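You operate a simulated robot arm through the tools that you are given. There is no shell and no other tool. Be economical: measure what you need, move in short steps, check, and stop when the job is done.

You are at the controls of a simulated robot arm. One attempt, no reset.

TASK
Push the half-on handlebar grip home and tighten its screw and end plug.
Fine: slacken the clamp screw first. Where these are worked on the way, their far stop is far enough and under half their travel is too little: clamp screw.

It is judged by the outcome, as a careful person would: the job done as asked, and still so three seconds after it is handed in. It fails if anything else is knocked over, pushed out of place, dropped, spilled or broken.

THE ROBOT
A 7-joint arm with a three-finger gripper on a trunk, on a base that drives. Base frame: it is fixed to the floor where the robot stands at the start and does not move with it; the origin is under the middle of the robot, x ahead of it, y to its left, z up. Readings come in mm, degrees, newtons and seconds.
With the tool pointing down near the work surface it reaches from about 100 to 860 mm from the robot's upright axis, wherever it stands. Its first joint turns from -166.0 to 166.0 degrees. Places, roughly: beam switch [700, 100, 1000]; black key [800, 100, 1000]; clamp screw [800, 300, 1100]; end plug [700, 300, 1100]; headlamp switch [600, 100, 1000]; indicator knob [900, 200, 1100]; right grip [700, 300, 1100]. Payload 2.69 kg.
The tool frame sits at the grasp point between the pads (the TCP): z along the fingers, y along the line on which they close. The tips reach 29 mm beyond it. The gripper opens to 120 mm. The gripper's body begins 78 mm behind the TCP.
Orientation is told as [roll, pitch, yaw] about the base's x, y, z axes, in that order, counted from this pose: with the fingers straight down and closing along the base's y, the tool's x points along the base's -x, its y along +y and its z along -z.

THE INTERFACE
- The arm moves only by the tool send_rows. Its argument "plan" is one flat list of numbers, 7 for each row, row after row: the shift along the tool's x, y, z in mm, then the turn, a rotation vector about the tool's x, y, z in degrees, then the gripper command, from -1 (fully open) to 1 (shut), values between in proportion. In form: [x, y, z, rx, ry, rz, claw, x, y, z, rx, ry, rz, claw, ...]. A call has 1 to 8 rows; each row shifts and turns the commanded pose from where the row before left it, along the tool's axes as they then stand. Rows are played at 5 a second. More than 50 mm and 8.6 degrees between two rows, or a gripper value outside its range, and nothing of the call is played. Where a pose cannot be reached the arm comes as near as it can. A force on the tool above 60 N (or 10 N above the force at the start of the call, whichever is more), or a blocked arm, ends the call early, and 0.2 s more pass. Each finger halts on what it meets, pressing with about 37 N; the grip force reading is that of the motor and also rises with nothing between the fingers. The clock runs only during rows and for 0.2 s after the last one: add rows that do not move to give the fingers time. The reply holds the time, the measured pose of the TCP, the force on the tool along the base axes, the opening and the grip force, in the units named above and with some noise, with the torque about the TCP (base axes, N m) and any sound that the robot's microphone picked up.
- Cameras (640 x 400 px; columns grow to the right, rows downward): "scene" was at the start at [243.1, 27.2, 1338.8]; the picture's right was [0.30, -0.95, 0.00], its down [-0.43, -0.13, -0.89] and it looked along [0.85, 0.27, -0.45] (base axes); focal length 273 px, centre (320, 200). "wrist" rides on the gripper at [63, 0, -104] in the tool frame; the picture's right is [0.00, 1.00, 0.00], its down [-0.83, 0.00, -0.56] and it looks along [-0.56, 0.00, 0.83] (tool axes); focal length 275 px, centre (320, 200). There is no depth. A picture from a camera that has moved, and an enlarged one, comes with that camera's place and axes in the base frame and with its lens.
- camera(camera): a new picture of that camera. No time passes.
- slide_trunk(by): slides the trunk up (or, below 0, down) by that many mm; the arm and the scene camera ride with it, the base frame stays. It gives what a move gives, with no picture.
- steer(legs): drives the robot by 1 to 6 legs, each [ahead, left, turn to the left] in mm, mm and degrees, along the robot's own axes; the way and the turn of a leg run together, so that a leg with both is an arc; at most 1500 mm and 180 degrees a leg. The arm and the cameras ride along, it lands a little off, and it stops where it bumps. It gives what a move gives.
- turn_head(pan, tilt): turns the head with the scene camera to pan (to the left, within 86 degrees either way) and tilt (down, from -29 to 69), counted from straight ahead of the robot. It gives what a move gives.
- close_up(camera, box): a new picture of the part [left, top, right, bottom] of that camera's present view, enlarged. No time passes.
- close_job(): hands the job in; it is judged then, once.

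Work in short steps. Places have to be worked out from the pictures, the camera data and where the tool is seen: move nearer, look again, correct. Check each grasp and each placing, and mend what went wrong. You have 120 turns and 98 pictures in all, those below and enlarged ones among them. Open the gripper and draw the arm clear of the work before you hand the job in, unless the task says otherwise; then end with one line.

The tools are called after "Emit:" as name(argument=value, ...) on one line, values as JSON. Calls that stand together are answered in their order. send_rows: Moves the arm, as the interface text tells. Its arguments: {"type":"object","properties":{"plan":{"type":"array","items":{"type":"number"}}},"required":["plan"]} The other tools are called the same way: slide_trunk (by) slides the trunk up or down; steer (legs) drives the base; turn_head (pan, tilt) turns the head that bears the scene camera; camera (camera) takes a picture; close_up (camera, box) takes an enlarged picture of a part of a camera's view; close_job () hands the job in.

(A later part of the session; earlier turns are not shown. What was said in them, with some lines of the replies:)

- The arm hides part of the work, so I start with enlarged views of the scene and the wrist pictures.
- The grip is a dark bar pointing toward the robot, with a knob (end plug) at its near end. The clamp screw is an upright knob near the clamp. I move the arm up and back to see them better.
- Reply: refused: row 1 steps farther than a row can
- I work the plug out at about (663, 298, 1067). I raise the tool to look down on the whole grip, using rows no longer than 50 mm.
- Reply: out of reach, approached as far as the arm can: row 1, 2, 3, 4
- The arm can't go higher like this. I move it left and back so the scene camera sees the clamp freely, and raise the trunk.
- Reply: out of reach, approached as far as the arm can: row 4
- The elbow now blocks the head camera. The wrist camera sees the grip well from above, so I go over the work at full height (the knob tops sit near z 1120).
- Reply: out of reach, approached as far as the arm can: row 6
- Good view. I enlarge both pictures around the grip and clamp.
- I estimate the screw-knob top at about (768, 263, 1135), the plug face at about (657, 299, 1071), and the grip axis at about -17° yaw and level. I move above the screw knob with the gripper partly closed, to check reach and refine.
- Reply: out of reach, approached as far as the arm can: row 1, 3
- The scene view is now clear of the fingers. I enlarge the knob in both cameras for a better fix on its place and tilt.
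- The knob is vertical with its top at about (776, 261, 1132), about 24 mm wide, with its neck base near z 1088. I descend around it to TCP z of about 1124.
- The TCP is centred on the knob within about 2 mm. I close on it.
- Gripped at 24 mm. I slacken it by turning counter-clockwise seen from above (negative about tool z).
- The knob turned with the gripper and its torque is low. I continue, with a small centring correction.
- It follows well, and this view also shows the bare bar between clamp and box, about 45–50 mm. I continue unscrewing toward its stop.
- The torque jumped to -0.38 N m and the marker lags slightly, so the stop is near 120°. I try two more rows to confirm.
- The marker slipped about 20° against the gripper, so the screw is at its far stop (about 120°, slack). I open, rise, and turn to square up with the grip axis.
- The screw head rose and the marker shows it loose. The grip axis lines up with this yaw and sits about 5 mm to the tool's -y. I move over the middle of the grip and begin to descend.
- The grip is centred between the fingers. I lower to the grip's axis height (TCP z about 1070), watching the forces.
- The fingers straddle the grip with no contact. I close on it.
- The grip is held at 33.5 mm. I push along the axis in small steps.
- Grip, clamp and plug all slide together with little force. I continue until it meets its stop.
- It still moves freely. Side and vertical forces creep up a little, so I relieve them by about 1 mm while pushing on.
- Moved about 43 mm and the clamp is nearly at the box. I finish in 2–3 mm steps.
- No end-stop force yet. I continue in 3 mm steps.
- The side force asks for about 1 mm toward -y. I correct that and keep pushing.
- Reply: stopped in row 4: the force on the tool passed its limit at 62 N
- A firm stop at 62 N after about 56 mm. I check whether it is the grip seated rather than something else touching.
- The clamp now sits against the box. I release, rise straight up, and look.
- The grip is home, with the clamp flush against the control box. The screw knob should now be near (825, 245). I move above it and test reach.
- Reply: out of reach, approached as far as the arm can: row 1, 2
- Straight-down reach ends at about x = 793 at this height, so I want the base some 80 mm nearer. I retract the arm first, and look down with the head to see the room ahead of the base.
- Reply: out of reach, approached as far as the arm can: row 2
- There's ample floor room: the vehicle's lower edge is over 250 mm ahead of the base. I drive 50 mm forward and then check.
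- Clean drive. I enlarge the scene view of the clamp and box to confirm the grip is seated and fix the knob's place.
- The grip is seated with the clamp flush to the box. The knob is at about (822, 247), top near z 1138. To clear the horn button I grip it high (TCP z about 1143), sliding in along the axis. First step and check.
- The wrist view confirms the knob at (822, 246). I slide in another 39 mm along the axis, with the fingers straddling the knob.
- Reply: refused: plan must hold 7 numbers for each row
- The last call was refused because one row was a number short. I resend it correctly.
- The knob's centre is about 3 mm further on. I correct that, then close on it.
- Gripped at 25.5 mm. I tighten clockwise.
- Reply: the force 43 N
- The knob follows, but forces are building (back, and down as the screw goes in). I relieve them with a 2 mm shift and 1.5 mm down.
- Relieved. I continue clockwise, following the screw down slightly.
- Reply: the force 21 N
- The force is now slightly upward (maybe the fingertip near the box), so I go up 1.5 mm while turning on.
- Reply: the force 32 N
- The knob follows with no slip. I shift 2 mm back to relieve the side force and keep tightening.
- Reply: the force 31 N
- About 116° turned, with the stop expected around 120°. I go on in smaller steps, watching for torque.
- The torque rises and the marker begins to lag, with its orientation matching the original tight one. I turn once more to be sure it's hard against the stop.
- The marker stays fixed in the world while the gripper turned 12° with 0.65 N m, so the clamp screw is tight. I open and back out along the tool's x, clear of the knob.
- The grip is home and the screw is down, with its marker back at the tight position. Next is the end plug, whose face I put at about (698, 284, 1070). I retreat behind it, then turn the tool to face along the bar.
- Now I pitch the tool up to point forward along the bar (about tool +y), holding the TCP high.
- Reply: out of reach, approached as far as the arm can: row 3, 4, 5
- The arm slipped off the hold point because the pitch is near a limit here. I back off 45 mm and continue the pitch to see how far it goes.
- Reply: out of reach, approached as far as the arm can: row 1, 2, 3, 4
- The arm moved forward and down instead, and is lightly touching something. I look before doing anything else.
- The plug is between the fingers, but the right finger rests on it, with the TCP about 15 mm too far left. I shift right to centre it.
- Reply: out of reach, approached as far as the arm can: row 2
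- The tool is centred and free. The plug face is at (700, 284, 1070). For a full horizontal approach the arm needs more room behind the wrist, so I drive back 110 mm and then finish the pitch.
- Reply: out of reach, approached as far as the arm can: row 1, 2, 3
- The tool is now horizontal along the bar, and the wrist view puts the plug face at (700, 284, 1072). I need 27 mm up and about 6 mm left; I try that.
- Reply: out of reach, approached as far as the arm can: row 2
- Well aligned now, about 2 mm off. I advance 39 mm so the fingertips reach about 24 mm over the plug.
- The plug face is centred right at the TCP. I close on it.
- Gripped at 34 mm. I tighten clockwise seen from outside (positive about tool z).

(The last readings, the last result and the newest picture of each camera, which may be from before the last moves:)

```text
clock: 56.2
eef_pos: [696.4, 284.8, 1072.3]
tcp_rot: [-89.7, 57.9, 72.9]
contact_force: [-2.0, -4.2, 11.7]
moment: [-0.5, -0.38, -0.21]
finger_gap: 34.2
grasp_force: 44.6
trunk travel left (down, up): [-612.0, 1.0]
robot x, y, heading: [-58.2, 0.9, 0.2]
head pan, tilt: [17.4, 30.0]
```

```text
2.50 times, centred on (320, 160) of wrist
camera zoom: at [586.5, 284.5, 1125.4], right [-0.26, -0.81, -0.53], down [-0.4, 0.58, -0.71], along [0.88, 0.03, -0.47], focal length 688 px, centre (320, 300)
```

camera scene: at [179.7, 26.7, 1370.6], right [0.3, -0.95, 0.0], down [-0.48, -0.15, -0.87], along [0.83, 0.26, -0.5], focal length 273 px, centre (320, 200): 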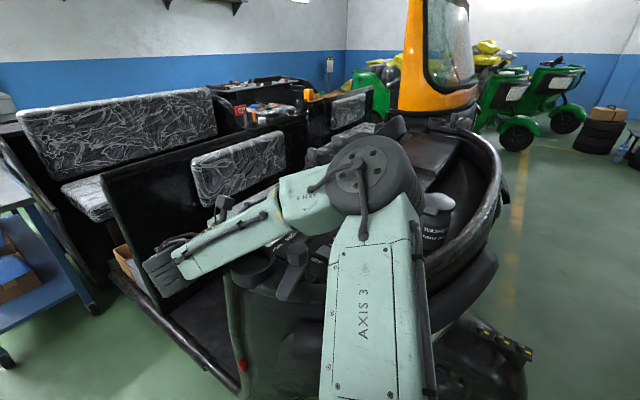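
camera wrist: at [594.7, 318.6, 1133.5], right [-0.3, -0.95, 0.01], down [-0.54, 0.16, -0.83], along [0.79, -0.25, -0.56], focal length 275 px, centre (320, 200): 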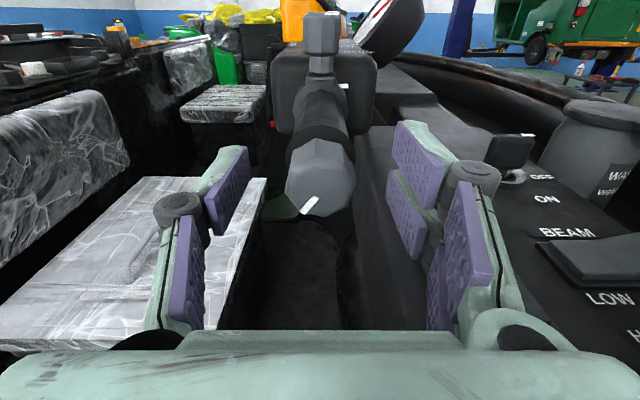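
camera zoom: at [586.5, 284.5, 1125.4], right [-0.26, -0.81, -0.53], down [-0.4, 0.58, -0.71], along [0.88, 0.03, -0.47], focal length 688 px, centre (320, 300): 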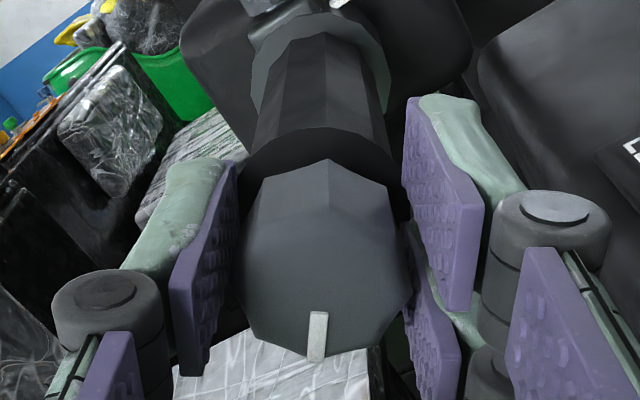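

The plug lagged by roughly 18° of the 32°, perhaps settling onto its flats. I continue and compare.

Emit:
send_rows(plan=[0, 0, 0, 0, 0, 8, 1, 0, 0, 0, 0, 0, 8, 1, 0, 0, 0, 0, 0, 8, 1, 0, 0, 0, 0, 0, 0, 1])

Emit:
close_up(camera="wrist", box=[220, 80, 420, 240])

```text
clock: 57.2
eef_pos: [697.5, 284.2, 1072.0]
tcp_rot: [-89.7, 34.1, 72.6]
contact_force: [-18.3, -17.9, 0.4]
moment: [-0.3, -0.02, -0.39]
finger_gap: 34.0
grasp_force: 45.0
trunk travel left (down, up): [-612.0, 1.0]
robot x, y, heading: [-61.2, -1.1, 0.0]
head pan, tilt: [17.4, 30.0]
```

```text
2.50 times, centred on (320, 160) of wrist
camera zoom: at [581.3, 265.4, 1107.1], right [-0.17, -0.54, -0.83], down [-0.33, 0.82, -0.47], along [0.93, 0.19, -0.32], focal length 688 px, centre (320, 300)
```

zoom: 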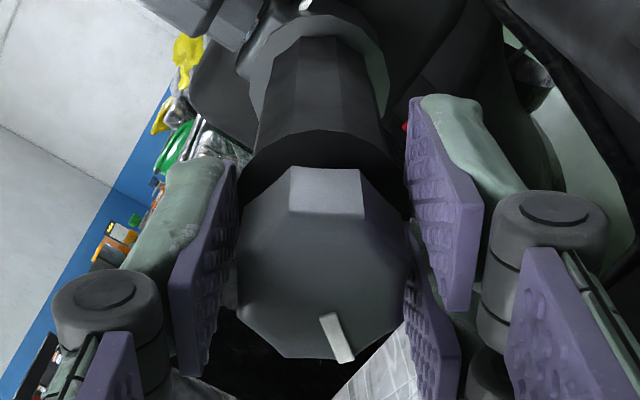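

Comparing marker and tool angles, the plug hasn't turned: the fingers slipped. The tips probably overlap the grip end and clamp it too. I open, back off 11 mm and turn back to the start angle.

Emit:
send_rows(plan=[0, 0, 0, 0, 0, 0, 0.1, 0, 0, 0, 0, 0, 0, 0.1, 0, 0, -11, 0, 0, 0, 0.1, 0, 0, 0, 0, 0, -8, 0.1, 0, 0, 0, 0, 0, -8, 0.1, 0, 0, 0, 0, 0, -8, 0.1, 0, 0, 0, 0, 0, -8, 0.1, 0, 0, 0, 0, 0, -8, 0.1])

Emit:
send_rows(plan=[0, 0, 0, 0, 0, -8, 0.1, 0, 0, 0, 0, 0, -8, 0.1, 0, 0, 0, 0, 0, 0, 0.1])

Emit:
close_up(camera="wrist", box=[220, 80, 420, 240])

Emit:
close_up(camera="scene", box=[190, 150, 350, 260])

```text
clock: 59.0
eef_pos: [687.8, 290.2, 1071.2]
tcp_rot: [-89.0, 74.3, 73.5]
contact_force: [-1.2, 0.4, 0.7]
moment: [-0.03, 0.01, 0.0]
finger_gap: 54.1
grasp_force: 0.1
trunk travel left (down, up): [-612.0, 1.0]
robot x, y, heading: [-59.0, -3.8, -0.1]
head pan, tilt: [17.4, 30.0]
```

```text
clock: 59.8
eef_pos: [688.2, 291.0, 1070.6]
tcp_rot: [49.6, 89.6, -147.8]
contact_force: [-0.1, -0.5, -0.3]
moment: [-0.02, 0.01, 0.0]
finger_gap: 54.2
grasp_force: 0.0
trunk travel left (down, up): [-612.0, 1.0]
robot x, y, heading: [-59.7, 1.3, 0.1]
head pan, tilt: [17.4, 30.0]
```

```text
2.50 times, centred on (320, 160) of wrist
camera zoom: at [587.8, 321.4, 1134.0], right [-0.3, -0.95, 0.01], down [-0.54, 0.16, -0.83], along [0.79, -0.25, -0.56], focal length 688 px, centre (320, 300)
```

zoom: 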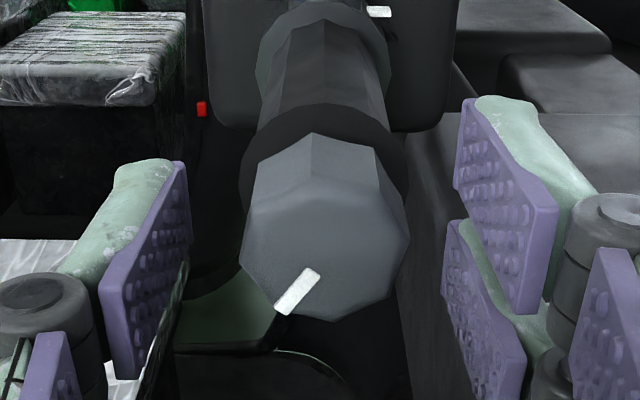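

```text
3.64 times, centred on (270, 205) of scene
camera zoom: at [179.7, 26.7, 1370.6], right [0.3, -0.95, 0.0], down [-0.48, -0.15, -0.87], along [0.83, 0.26, -0.5], focal length 993 px, centre (502, 182)
```

zoom: 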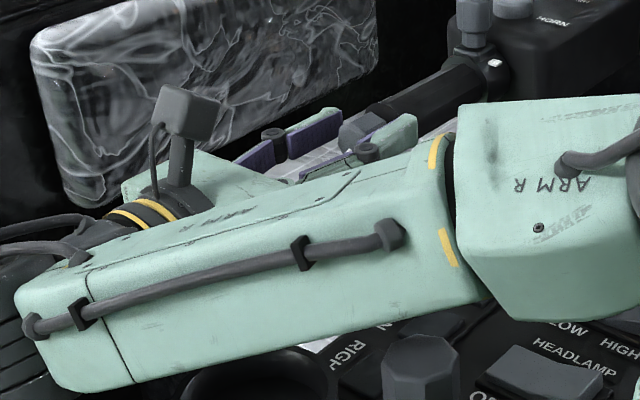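

The marker is back at the same spot, so the plug really never moved. The tips now cover only about 15 mm of the plug, clear of the grip. I re-grip and turn.

Emit:
send_rows(plan=[0, 1, 0, 0, 0, 0, 1, 0, 0, 0, 0, 0, 0, 1, 0, 0, 0, 0, 0, 0, 1, 0, 0, 0, 0, 0, 0, 1, 0, 0, 0, 0, 0, 8, 1, 0, 0, 0, 0, 0, 8, 1, 0, 0, 0, 0, 0, 8, 1, 0, 0, 0, 0, 0, 0, 1])

Emit:
close_up(camera="wrist", box=[220, 80, 420, 240])

```text
clock: 61.6
eef_pos: [687.1, 290.3, 1070.6]
tcp_rot: [-89.5, 66.2, 73.1]
contact_force: [3.1, 3.0, 2.8]
moment: [-0.01, 0.05, 0.05]
finger_gap: 31.2
grasp_force: 44.8
trunk travel left (down, up): [-612.0, 1.0]
robot x, y, heading: [-61.8, -1.1, 0.1]
head pan, tilt: [17.4, 30.0]
```

```text
2.50 times, centred on (320, 160) of wrist
camera zoom: at [578.4, 296.0, 1128.8], right [-0.28, -0.87, -0.4], down [-0.43, 0.48, -0.76], along [0.86, -0.04, -0.51], focal length 688 px, centre (320, 300)
```

zoom: 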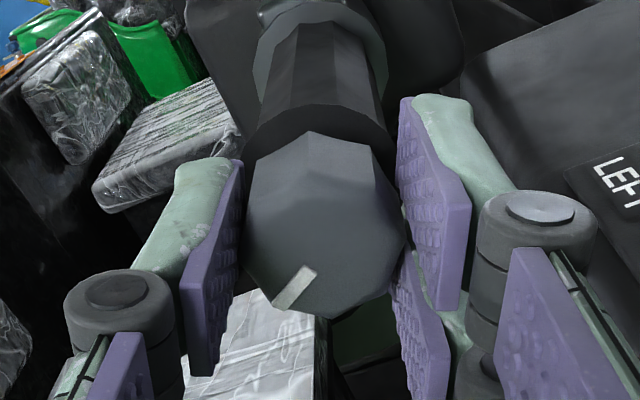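

Now the gap is 31.2 mm and the marker turns with the gripper at low torque. I continue tightening.

Emit:
send_rows(plan=[0, 0, 0, 0, 0, 8, 1, 0, 0, 0, 0, 0, 8, 1, 0, 0, 0, 0, 0, 8, 1, 0, 0, 0, 0, 0, 8, 1, 0, 0, 0, 0, 0, 8, 1, 0, 0, 0, 0, 0, 0, 1])

Emit:
close_up(camera="wrist", box=[220, 80, 420, 240])

```text
clock: 63.0
eef_pos: [685.8, 288.9, 1070.5]
tcp_rot: [-89.7, 26.1, 72.8]
contact_force: [-0.2, 5.0, 2.5]
moment: [0.0, -0.04, 0.41]
finger_gap: 30.8
grasp_force: 45.1
trunk travel left (down, up): [-612.0, 1.0]
robot x, y, heading: [-64.3, -0.8, -0.1]
head pan, tilt: [17.4, 30.0]
```

```text
2.50 times, centred on (320, 160) of wrist
camera zoom: at [568.8, 265.4, 1098.6], right [-0.14, -0.42, -0.9], down [-0.31, 0.88, -0.37], along [0.94, 0.23, -0.25], focal length 688 px, centre (320, 300)
```

zoom: 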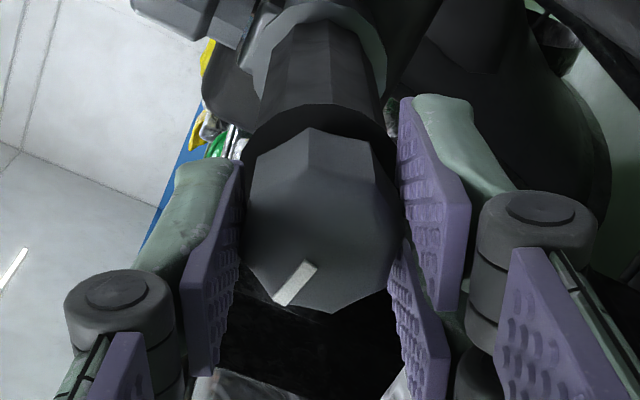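

Still following with no slip (64° in total). I go on another 40°.

Emit:
send_rows(plan=[0, 0, 0.3, 0, 0, 8, 1, 0, 0, 0, 0, 0, 8, 1, 0, 0, 0.3, 0, 0, 8, 1, 0, 0, 0, 0, 0, 8, 1, 0, 0, 0, 0, 0, 8, 1, 0, 0, 0, 0, 0, 0, 1])

Emit:
close_up(camera="wrist", box=[220, 80, 420, 240])

```text
clock: 64.4
eef_pos: [686.9, 287.7, 1069.1]
tcp_rot: [-89.6, -13.9, 72.4]
contact_force: [-14.9, -4.1, -12.0]
moment: [0.01, 0.15, -0.13]
finger_gap: 30.6
grasp_force: 45.1
trunk travel left (down, up): [-612.0, 1.0]
robot x, y, heading: [-64.8, -1.8, -0.2]
head pan, tilt: [17.4, 30.0]
```

```text
2.50 times, centred on (320, 160) of wrist
camera zoom: at [568.3, 260.8, 1055.3], right [0.06, 0.22, -0.97], down [-0.29, 0.94, 0.2], along [0.96, 0.27, 0.12], focal length 688 px, centre (320, 300)
```

zoom: 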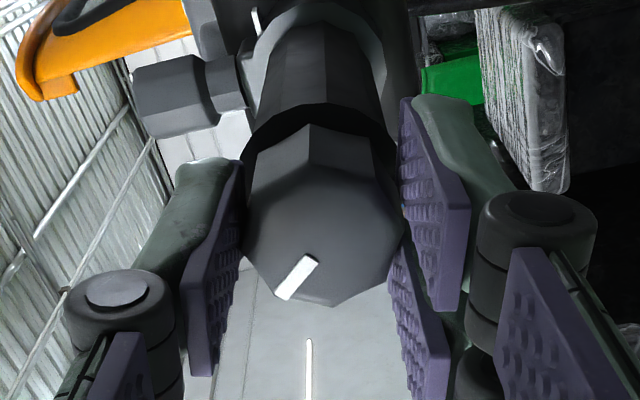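

104° turned and still no slip. I try another 16°, looking for the stop.

Emit:
send_rows(plan=[0, 0, 0, 0, 0, 8, 1, 0, 0, 0, 0, 0, 8, 1, 0, 0, 0, 0, 0, 0, 1])

Emit:
close_up(camera="wrist", box=[220, 80, 420, 240])

```text
clock: 65.2
eef_pos: [687.1, 289.3, 1069.9]
tcp_rot: [-89.5, -29.8, 72.3]
contact_force: [-22.0, -9.0, -17.7]
moment: [0.08, 0.35, -0.27]
finger_gap: 30.5
grasp_force: 45.3
trunk travel left (down, up): [-612.0, 1.0]
robot x, y, heading: [-59.9, -2.9, 0.1]
head pan, tilt: [17.4, 30.0]
```

```text
2.50 times, centred on (320, 160) of wrist
camera zoom: at [570.6, 267.3, 1039.1], right [0.14, 0.47, -0.87], down [-0.31, 0.86, 0.41], along [0.94, 0.21, 0.27], focal length 688 px, centre (320, 300)
```

zoom: 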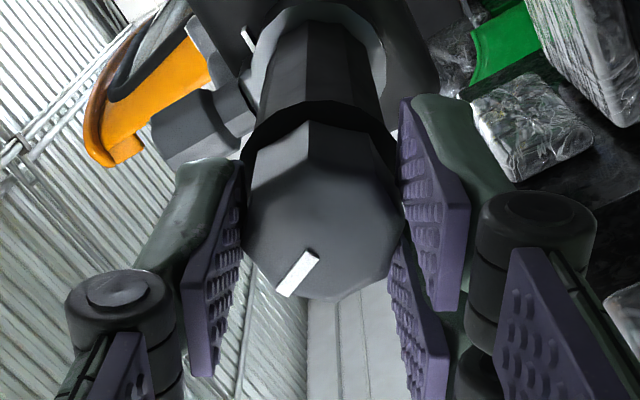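

It still follows at 120°. The wrist is nearing its useful range, so I release, turn back 120°, and re-grip for more.

Emit:
send_rows(plan=[0, 0, 0, 0, 0, 0, 0.1, 0, 0, 0, 0, 0, 0, 0.1, 0, 0, -1, 0, 0, 0, 0.1, 0, 0, 0, 0, 0, -8, 0.1, 0, 0, 0, 0, 0, -8, 0.1, 0, 0, 0, 0, 0, -8, 0.1, 0, 0, 0, 0, 0, -8, 0.1, 0, 0, 0, 0, 0, -8, 0.1])

Emit:
send_rows(plan=[0, 0, 0, 0, 0, -8, 0.1, 0, 0, 0, 0, 0, -8, 0.1, 0, 0, 0, 0, 0, -8, 0.1, 0, 0, 0, 0, 0, -8, 0.1, 0, 0, 0, 0, 0, -8, 0.1, 0, 0, 0, 0, 0, -8, 0.1, 0, 0, 0, 0, 0, -8, 0.1, 0, 0, 0, 0, 0, -8, 0.1])

Emit:
send_rows(plan=[0, 0, 0, 0, 0, -8, 0.1, 0, 0, 0, 0, 0, -8, 0.1, 0, 0, 0, 0, 0, 0, 0.1])

Emit:
close_up(camera="wrist", box=[220, 80, 420, 240])

```text
clock: 67.0
eef_pos: [686.7, 289.7, 1069.4]
tcp_rot: [-89.7, 10.5, 72.7]
contact_force: [0.9, 0.6, -0.2]
moment: [-0.01, 0.01, -0.01]
finger_gap: 54.2
grasp_force: 0.1
trunk travel left (down, up): [-612.0, 1.0]
robot x, y, heading: [-62.3, 2.9, 0.0]
head pan, tilt: [17.4, 30.0]
```

```text
clock: 68.8
eef_pos: [686.7, 290.4, 1070.9]
tcp_rot: [-89.0, 74.3, 73.6]
contact_force: [-0.6, 0.4, 0.0]
moment: [-0.03, -0.03, -0.03]
finger_gap: 54.3
grasp_force: 0.1
trunk travel left (down, up): [-612.0, 1.0]
robot x, y, heading: [-61.0, 0.2, 0.0]
head pan, tilt: [17.4, 30.0]
```

```text
clock: 69.6
eef_pos: [685.8, 286.6, 1070.5]
tcp_rot: [50.5, 89.6, -146.9]
contact_force: [-0.8, 0.3, -0.5]
moment: [-0.03, -0.01, 0.01]
finger_gap: 54.2
grasp_force: 0.0
trunk travel left (down, up): [-612.0, 1.0]
robot x, y, heading: [-59.6, 5.1, -0.1]
head pan, tilt: [17.4, 30.0]
```

```text
2.50 times, centred on (320, 160) of wrist
camera zoom: at [586.7, 319.7, 1133.2], right [-0.3, -0.95, 0.01], down [-0.54, 0.16, -0.83], along [0.79, -0.25, -0.56], focal length 688 px, centre (320, 300)
```

zoom: 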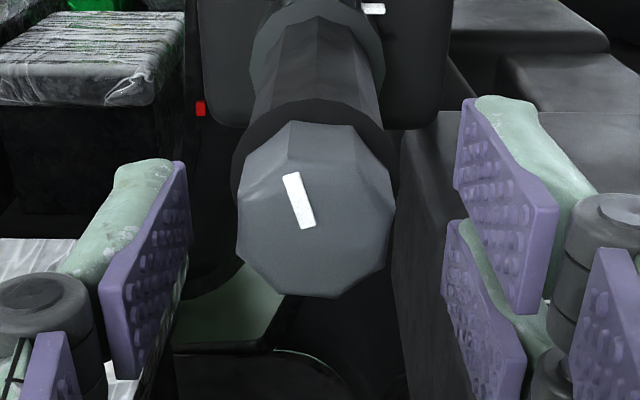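

The plug turned 120° clockwise (the marker now at 11 o'clock) and sits closer to the grip. I re-grip 3 mm deeper and continue.

Emit:
send_rows(plan=[0, -0.5, 3, 0, 0, 0, 1, 0, 0, 0, 0, 0, 0, 1, 0, 0, 0, 0, 0, 0, 1, 0, 0, 0, 0, 0, 0, 1, 0, 0, 0, 0, 0, 8, 1, 0, 0, 0, 0, 0, 8, 1, 0, 0, 0, 0, 0, 8, 1, 0, 0, 0, 0, 0, 0, 1])

Emit:
close_up(camera="wrist", box=[220, 80, 420, 240])

```text
clock: 71.4
eef_pos: [690.0, 289.2, 1069.4]
tcp_rot: [-89.2, 66.2, 73.3]
contact_force: [1.5, 9.0, -2.3]
moment: [-0.34, 0.48, 0.36]
finger_gap: 30.4
grasp_force: 45.1
trunk travel left (down, up): [-612.0, 1.0]
robot x, y, heading: [-62.1, -0.1, 0.0]
head pan, tilt: [17.4, 30.0]
```

```text
2.50 times, centred on (320, 160) of wrist
camera zoom: at [582.5, 295.4, 1127.6], right [-0.27, -0.87, -0.4], down [-0.44, 0.48, -0.76], along [0.86, -0.03, -0.51], focal length 688 px, centre (320, 300)
```

zoom: 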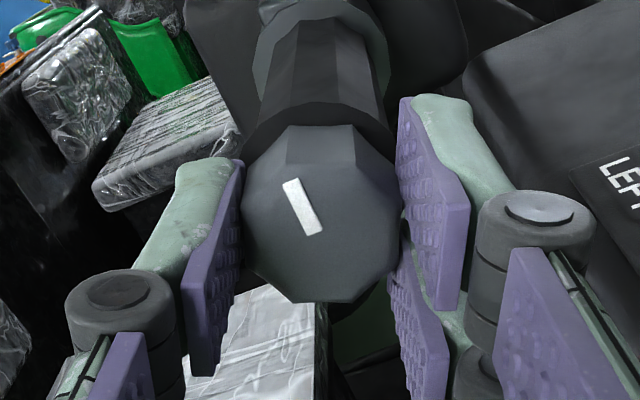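

Mostly following, with torque rising to about 0.47 N m. I turn another 24°.

Emit:
send_rows(plan=[0, 0, 0, 0, 0, 8, 1, 0, 0, 0, 0, 0, 8, 1, 0, 0, 0, 0, 0, 8, 1, 0, 0, 0, 0, 0, 0, 1])

Emit:
close_up(camera="wrist", box=[220, 80, 420, 240])

```text
clock: 72.4
eef_pos: [690.6, 287.6, 1070.5]
tcp_rot: [-89.8, 42.1, 72.6]
contact_force: [-0.3, 1.7, 1.5]
moment: [-0.92, -0.13, -0.22]
finger_gap: 30.6
grasp_force: 44.8
trunk travel left (down, up): [-612.0, 1.0]
robot x, y, heading: [-61.0, -0.4, 0.1]
head pan, tilt: [17.4, 30.0]
```

```text
2.50 times, centred on (320, 160) of wrist
camera zoom: at [575.9, 274.0, 1113.1], right [-0.21, -0.64, -0.74], down [-0.35, 0.75, -0.56], along [0.92, 0.14, -0.38], focal length 688 px, centre (320, 300)
```

zoom: 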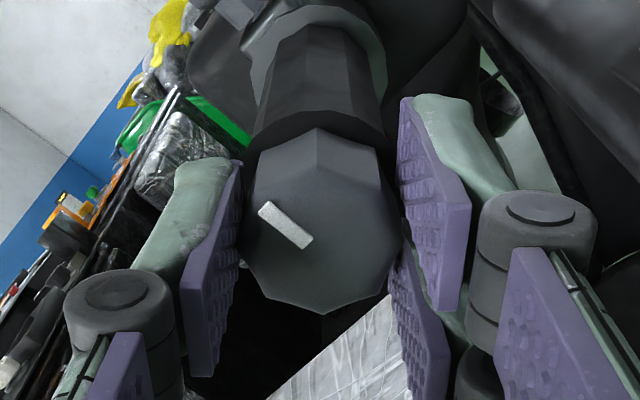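

The gripper slipped about 24° at 0.92 N m with the gap still at 30.5 mm (so not touching the grip): the plug has reached its stop. I confirm once with another 16°.

Emit:
send_rows(plan=[0, 0, 0, 0, 0, 8, 1, 0, 0, 0, 0, 0, 8, 1, 0, 0, 0, 0, 0, 0, 1])

Emit:
close_up(camera="wrist", box=[220, 80, 420, 240])

```text
clock: 73.2
eef_pos: [689.8, 289.2, 1070.4]
tcp_rot: [-89.7, 26.2, 72.8]
contact_force: [0.9, 1.2, -1.0]
moment: [-0.43, 0.09, -0.03]
finger_gap: 30.5
grasp_force: 44.8
trunk travel left (down, up): [-612.0, 1.0]
robot x, y, heading: [-61.5, -0.1, -0.1]
head pan, tilt: [17.4, 30.0]
```

```text
2.50 times, centred on (320, 160) of wrist
camera zoom: at [572.7, 265.5, 1098.4], right [-0.14, -0.42, -0.9], down [-0.31, 0.88, -0.37], along [0.94, 0.23, -0.25], focal length 688 px, centre (320, 300)
```

zoom: 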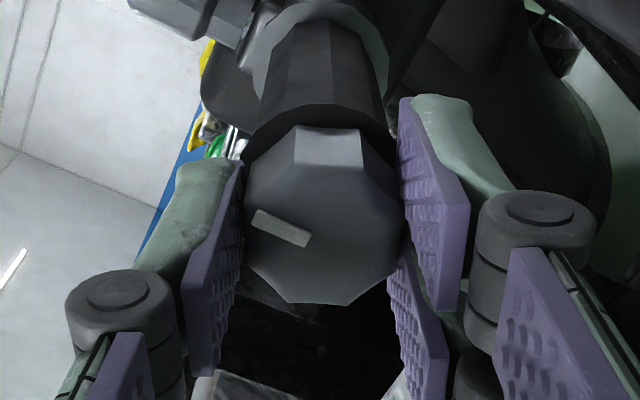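

The marker stays put while the gripper slips again, so the plug is tight. I open and back straight off along the axis.

Emit:
send_rows(plan=[0, 0, 0, 0, 0, 0, -0.2, 0, 0, 0, 0, 0, 0, -0.2, 0, 0, 0, 0, 0, 0, -0.2, 0, 0, -12, 0, 0, 0, -0.2, 0, 0, -14, 0, 0, 0, -0.2, 0, 0, 0, 0, 0, 0, -0.2])

Emit:
steer(legs=[[-120, 0, 0]])

Emit:
camera(camera="scene")

```text
clock: 74.6
eef_pos: [663.9, 296.9, 1072.1]
tcp_rot: [-89.7, 26.3, 72.8]
contact_force: [-0.6, -1.2, 0.0]
moment: [0.01, 0.05, 0.04]
finger_gap: 71.9
grasp_force: 0.0
trunk travel left (down, up): [-612.0, 1.0]
robot x, y, heading: [-63.5, -0.2, -0.1]
head pan, tilt: [17.4, 30.0]
```

```text
clock: 75.9
eef_pos: [547.3, 297.3, 1071.7]
tcp_rot: [-89.7, 26.3, 73.0]
contact_force: [7.7, 9.7, 1.7]
moment: [0.13, -0.21, -0.36]
finger_gap: 67.2
grasp_force: 0.2
trunk travel left (down, up): [-612.0, 1.0]
robot x, y, heading: [-179.2, -0.2, -0.0]
head pan, tilt: [17.4, 30.0]
```

```text
10 pictures are left
camera scene: at [63.5, 27.6, 1370.4], right [0.3, -0.95, 0.0], down [-0.48, -0.15, -0.87], along [0.83, 0.26, -0.5], focal length 273 px, centre (320, 200)
```

scene: 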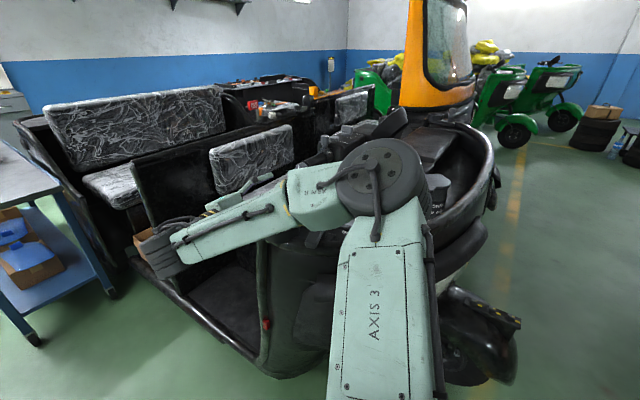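

There's a light contact of about 12 N and the finger gap changed: a finger touches something. I look with the wrist camera.

Emit:
camera(camera="wrist")

```text
9 pictures are left
camera wrist: at [429.5, 273.9, 1098.5], right [-0.14, -0.43, -0.89], down [-0.31, 0.88, -0.37], along [0.94, 0.23, -0.25], focal length 275 px, centre (320, 200)
```

wrist: 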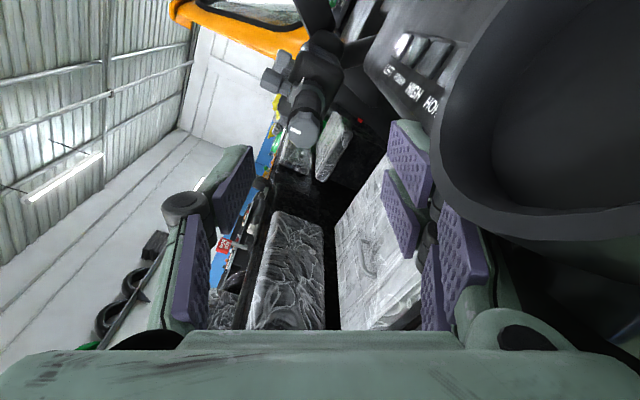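

The lower finger backed lightly onto the round cup at the console edge. I drive forward 45 mm to undo the contact.

Emit:
steer(legs=[[45, 0, 0]])

```text
clock: 76.8
eef_pos: [591.7, 297.4, 1069.8]
tcp_rot: [-89.7, 26.2, 73.0]
contact_force: [0.7, -0.6, 0.1]
moment: [0.0, 0.0, 0.02]
finger_gap: 72.2
grasp_force: 0.1
trunk travel left (down, up): [-612.0, 1.0]
robot x, y, heading: [-133.2, -1.5, 0.3]
head pan, tilt: [17.4, 30.0]
```

Free again. I level the hand (turn back 64°) and then lift clear of everything.

Emit:
send_rows(plan=[0, 0, 0, 0, 0, -8, 0, 0, 0, 0, 0, 0, -8, 0, 0, 0, 0, 0, 0, -8, 0, 0, 0, 0, 0, 0, -8, 0, 0, 0, 0, 0, 0, -8, 0, 0, 0, 0, 0, 0, -8, 0, 0, 0, 0, 0, 0, -8, 0, 0, 0, 0, 0, 0, -8, 0])

Emit:
send_rows(plan=[30, 0, 0, 0, 0, 0, 0, 30, 0, 0, 0, 0, 0, 0, 30, 0, 0, 0, 0, 0, 0, 0, 0, 0, 0, 0, 0, 0])

Emit:
camera(camera="wrist")

```text
clock: 78.6
eef_pos: [591.2, 298.4, 1071.8]
tcp_rot: [52.7, 89.6, -144.4]
contact_force: [-0.5, -0.4, 1.2]
moment: [-0.01, 0.0, -0.01]
finger_gap: 60.1
grasp_force: 0.1
trunk travel left (down, up): [-612.0, 1.0]
robot x, y, heading: [-133.3, 0.7, 0.1]
head pan, tilt: [17.4, 30.0]
```

```text
clock: 79.6
eef_pos: [594.0, 299.7, 1160.0]
tcp_rot: [36.7, 89.5, -160.4]
contact_force: [1.2, -0.1, -0.1]
moment: [0.03, 0.02, -0.01]
finger_gap: 59.9
grasp_force: 0.1
out of reach, approached as far as the arm can: row 3
trunk travel left (down, up): [-612.0, 1.0]
robot x, y, heading: [-130.3, -0.7, 0.0]
head pan, tilt: [17.4, 30.0]
```

```text
8 pictures are left
camera wrist: at [493.7, 330.0, 1223.0], right [-0.29, -0.96, 0.01], down [-0.54, 0.16, -0.83], along [0.79, -0.25, -0.56], focal length 275 px, centre (320, 200)
```

wrist: 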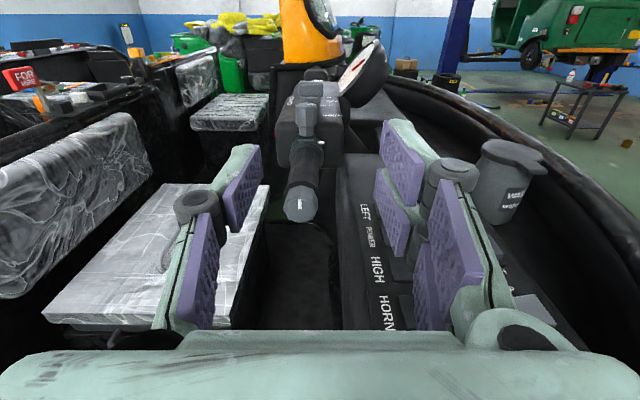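

The arm is clear at z 1160. I enlarge the grip to verify the final state.

Emit:
close_up(camera="wrist", box=[260, 70, 370, 235])

Emit:
steer(legs=[[-100, 0, 0]])

Emit:
camera(camera="wrist")

```text
2.42 times, centred on (315, 152) of wrist
camera zoom: at [493.7, 330.0, 1223.0], right [-0.29, -0.96, 0.01], down [-0.54, 0.16, -0.83], along [0.79, -0.25, -0.56], focal length 667 px, centre (332, 315)
```

zoom: 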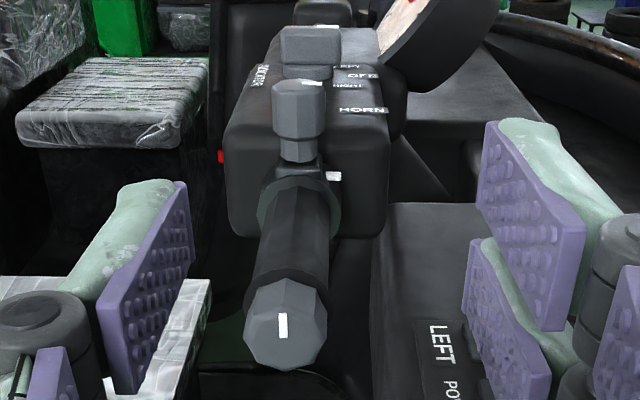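

```text
clock: 80.7
eef_pos: [488.5, 300.9, 1160.4]
tcp_rot: [34.7, 89.7, -162.1]
contact_force: [-1.0, -0.1, 0.6]
moment: [-0.01, 0.02, -0.01]
finger_gap: 60.0
grasp_force: 0.1
trunk travel left (down, up): [-612.0, 1.0]
robot x, y, heading: [-237.2, -5.5, 0.2]
head pan, tilt: [17.4, 30.0]
```

```text
6 pictures are left
camera wrist: at [387.6, 331.0, 1223.4], right [-0.29, -0.96, 0.01], down [-0.54, 0.16, -0.83], along [0.79, -0.24, -0.56], focal length 275 px, centre (320, 200)
```

wrist: 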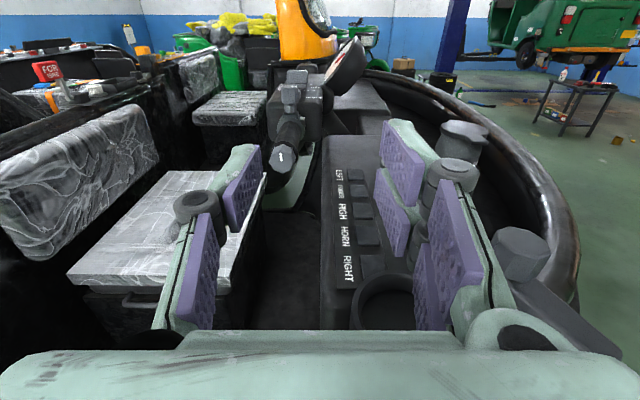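

Grip, clamp and plug are as wanted, with the clamp flush at the box and the plug marker near 12 o'clock. The cup and switches look in place. I open the gripper fully and let it settle.

Emit:
send_rows(plan=[0, 0, 0, 0, 0, 0, -1, 0, 0, 0, 0, 0, 0, -1, 0, 0, 0, 0, 0, 0, -1, 0, 0, 0, 0, 0, 0, -1, 0, 0, 0, 0, 0, 0, -1])

Emit:
close_up(camera="wrist", box=[240, 60, 370, 230])

```text
clock: 81.9
eef_pos: [488.8, 300.7, 1159.3]
tcp_rot: [33.1, 89.6, -163.7]
contact_force: [-0.4, 0.1, 0.7]
moment: [-0.01, -0.04, 0.04]
finger_gap: 120.0
grasp_force: 0.3
trunk travel left (down, up): [-612.0, 1.0]
robot x, y, heading: [-238.8, 0.3, 0.3]
head pan, tilt: [17.4, 30.0]
```

```text
2.35 times, centred on (305, 145) of wrist
camera zoom: at [388.4, 331.0, 1222.8], right [-0.29, -0.96, 0.01], down [-0.54, 0.16, -0.83], along [0.79, -0.24, -0.56], focal length 648 px, centre (355, 329)
```

zoom: 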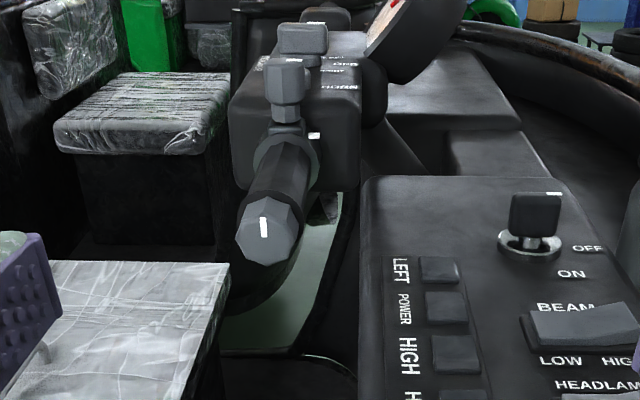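

All is in order and the arm is clear, so I hand the job in.

Emit:
close_job()

```text
The job is handed in.
```

The clamp screw was slackened to its far stop, the grip pushed home against the control box, and the screw and end plug then tightened to their stops. While backing away, a finger lightly touched the round cup on the console; it looks unmoved in the pictures taken since.
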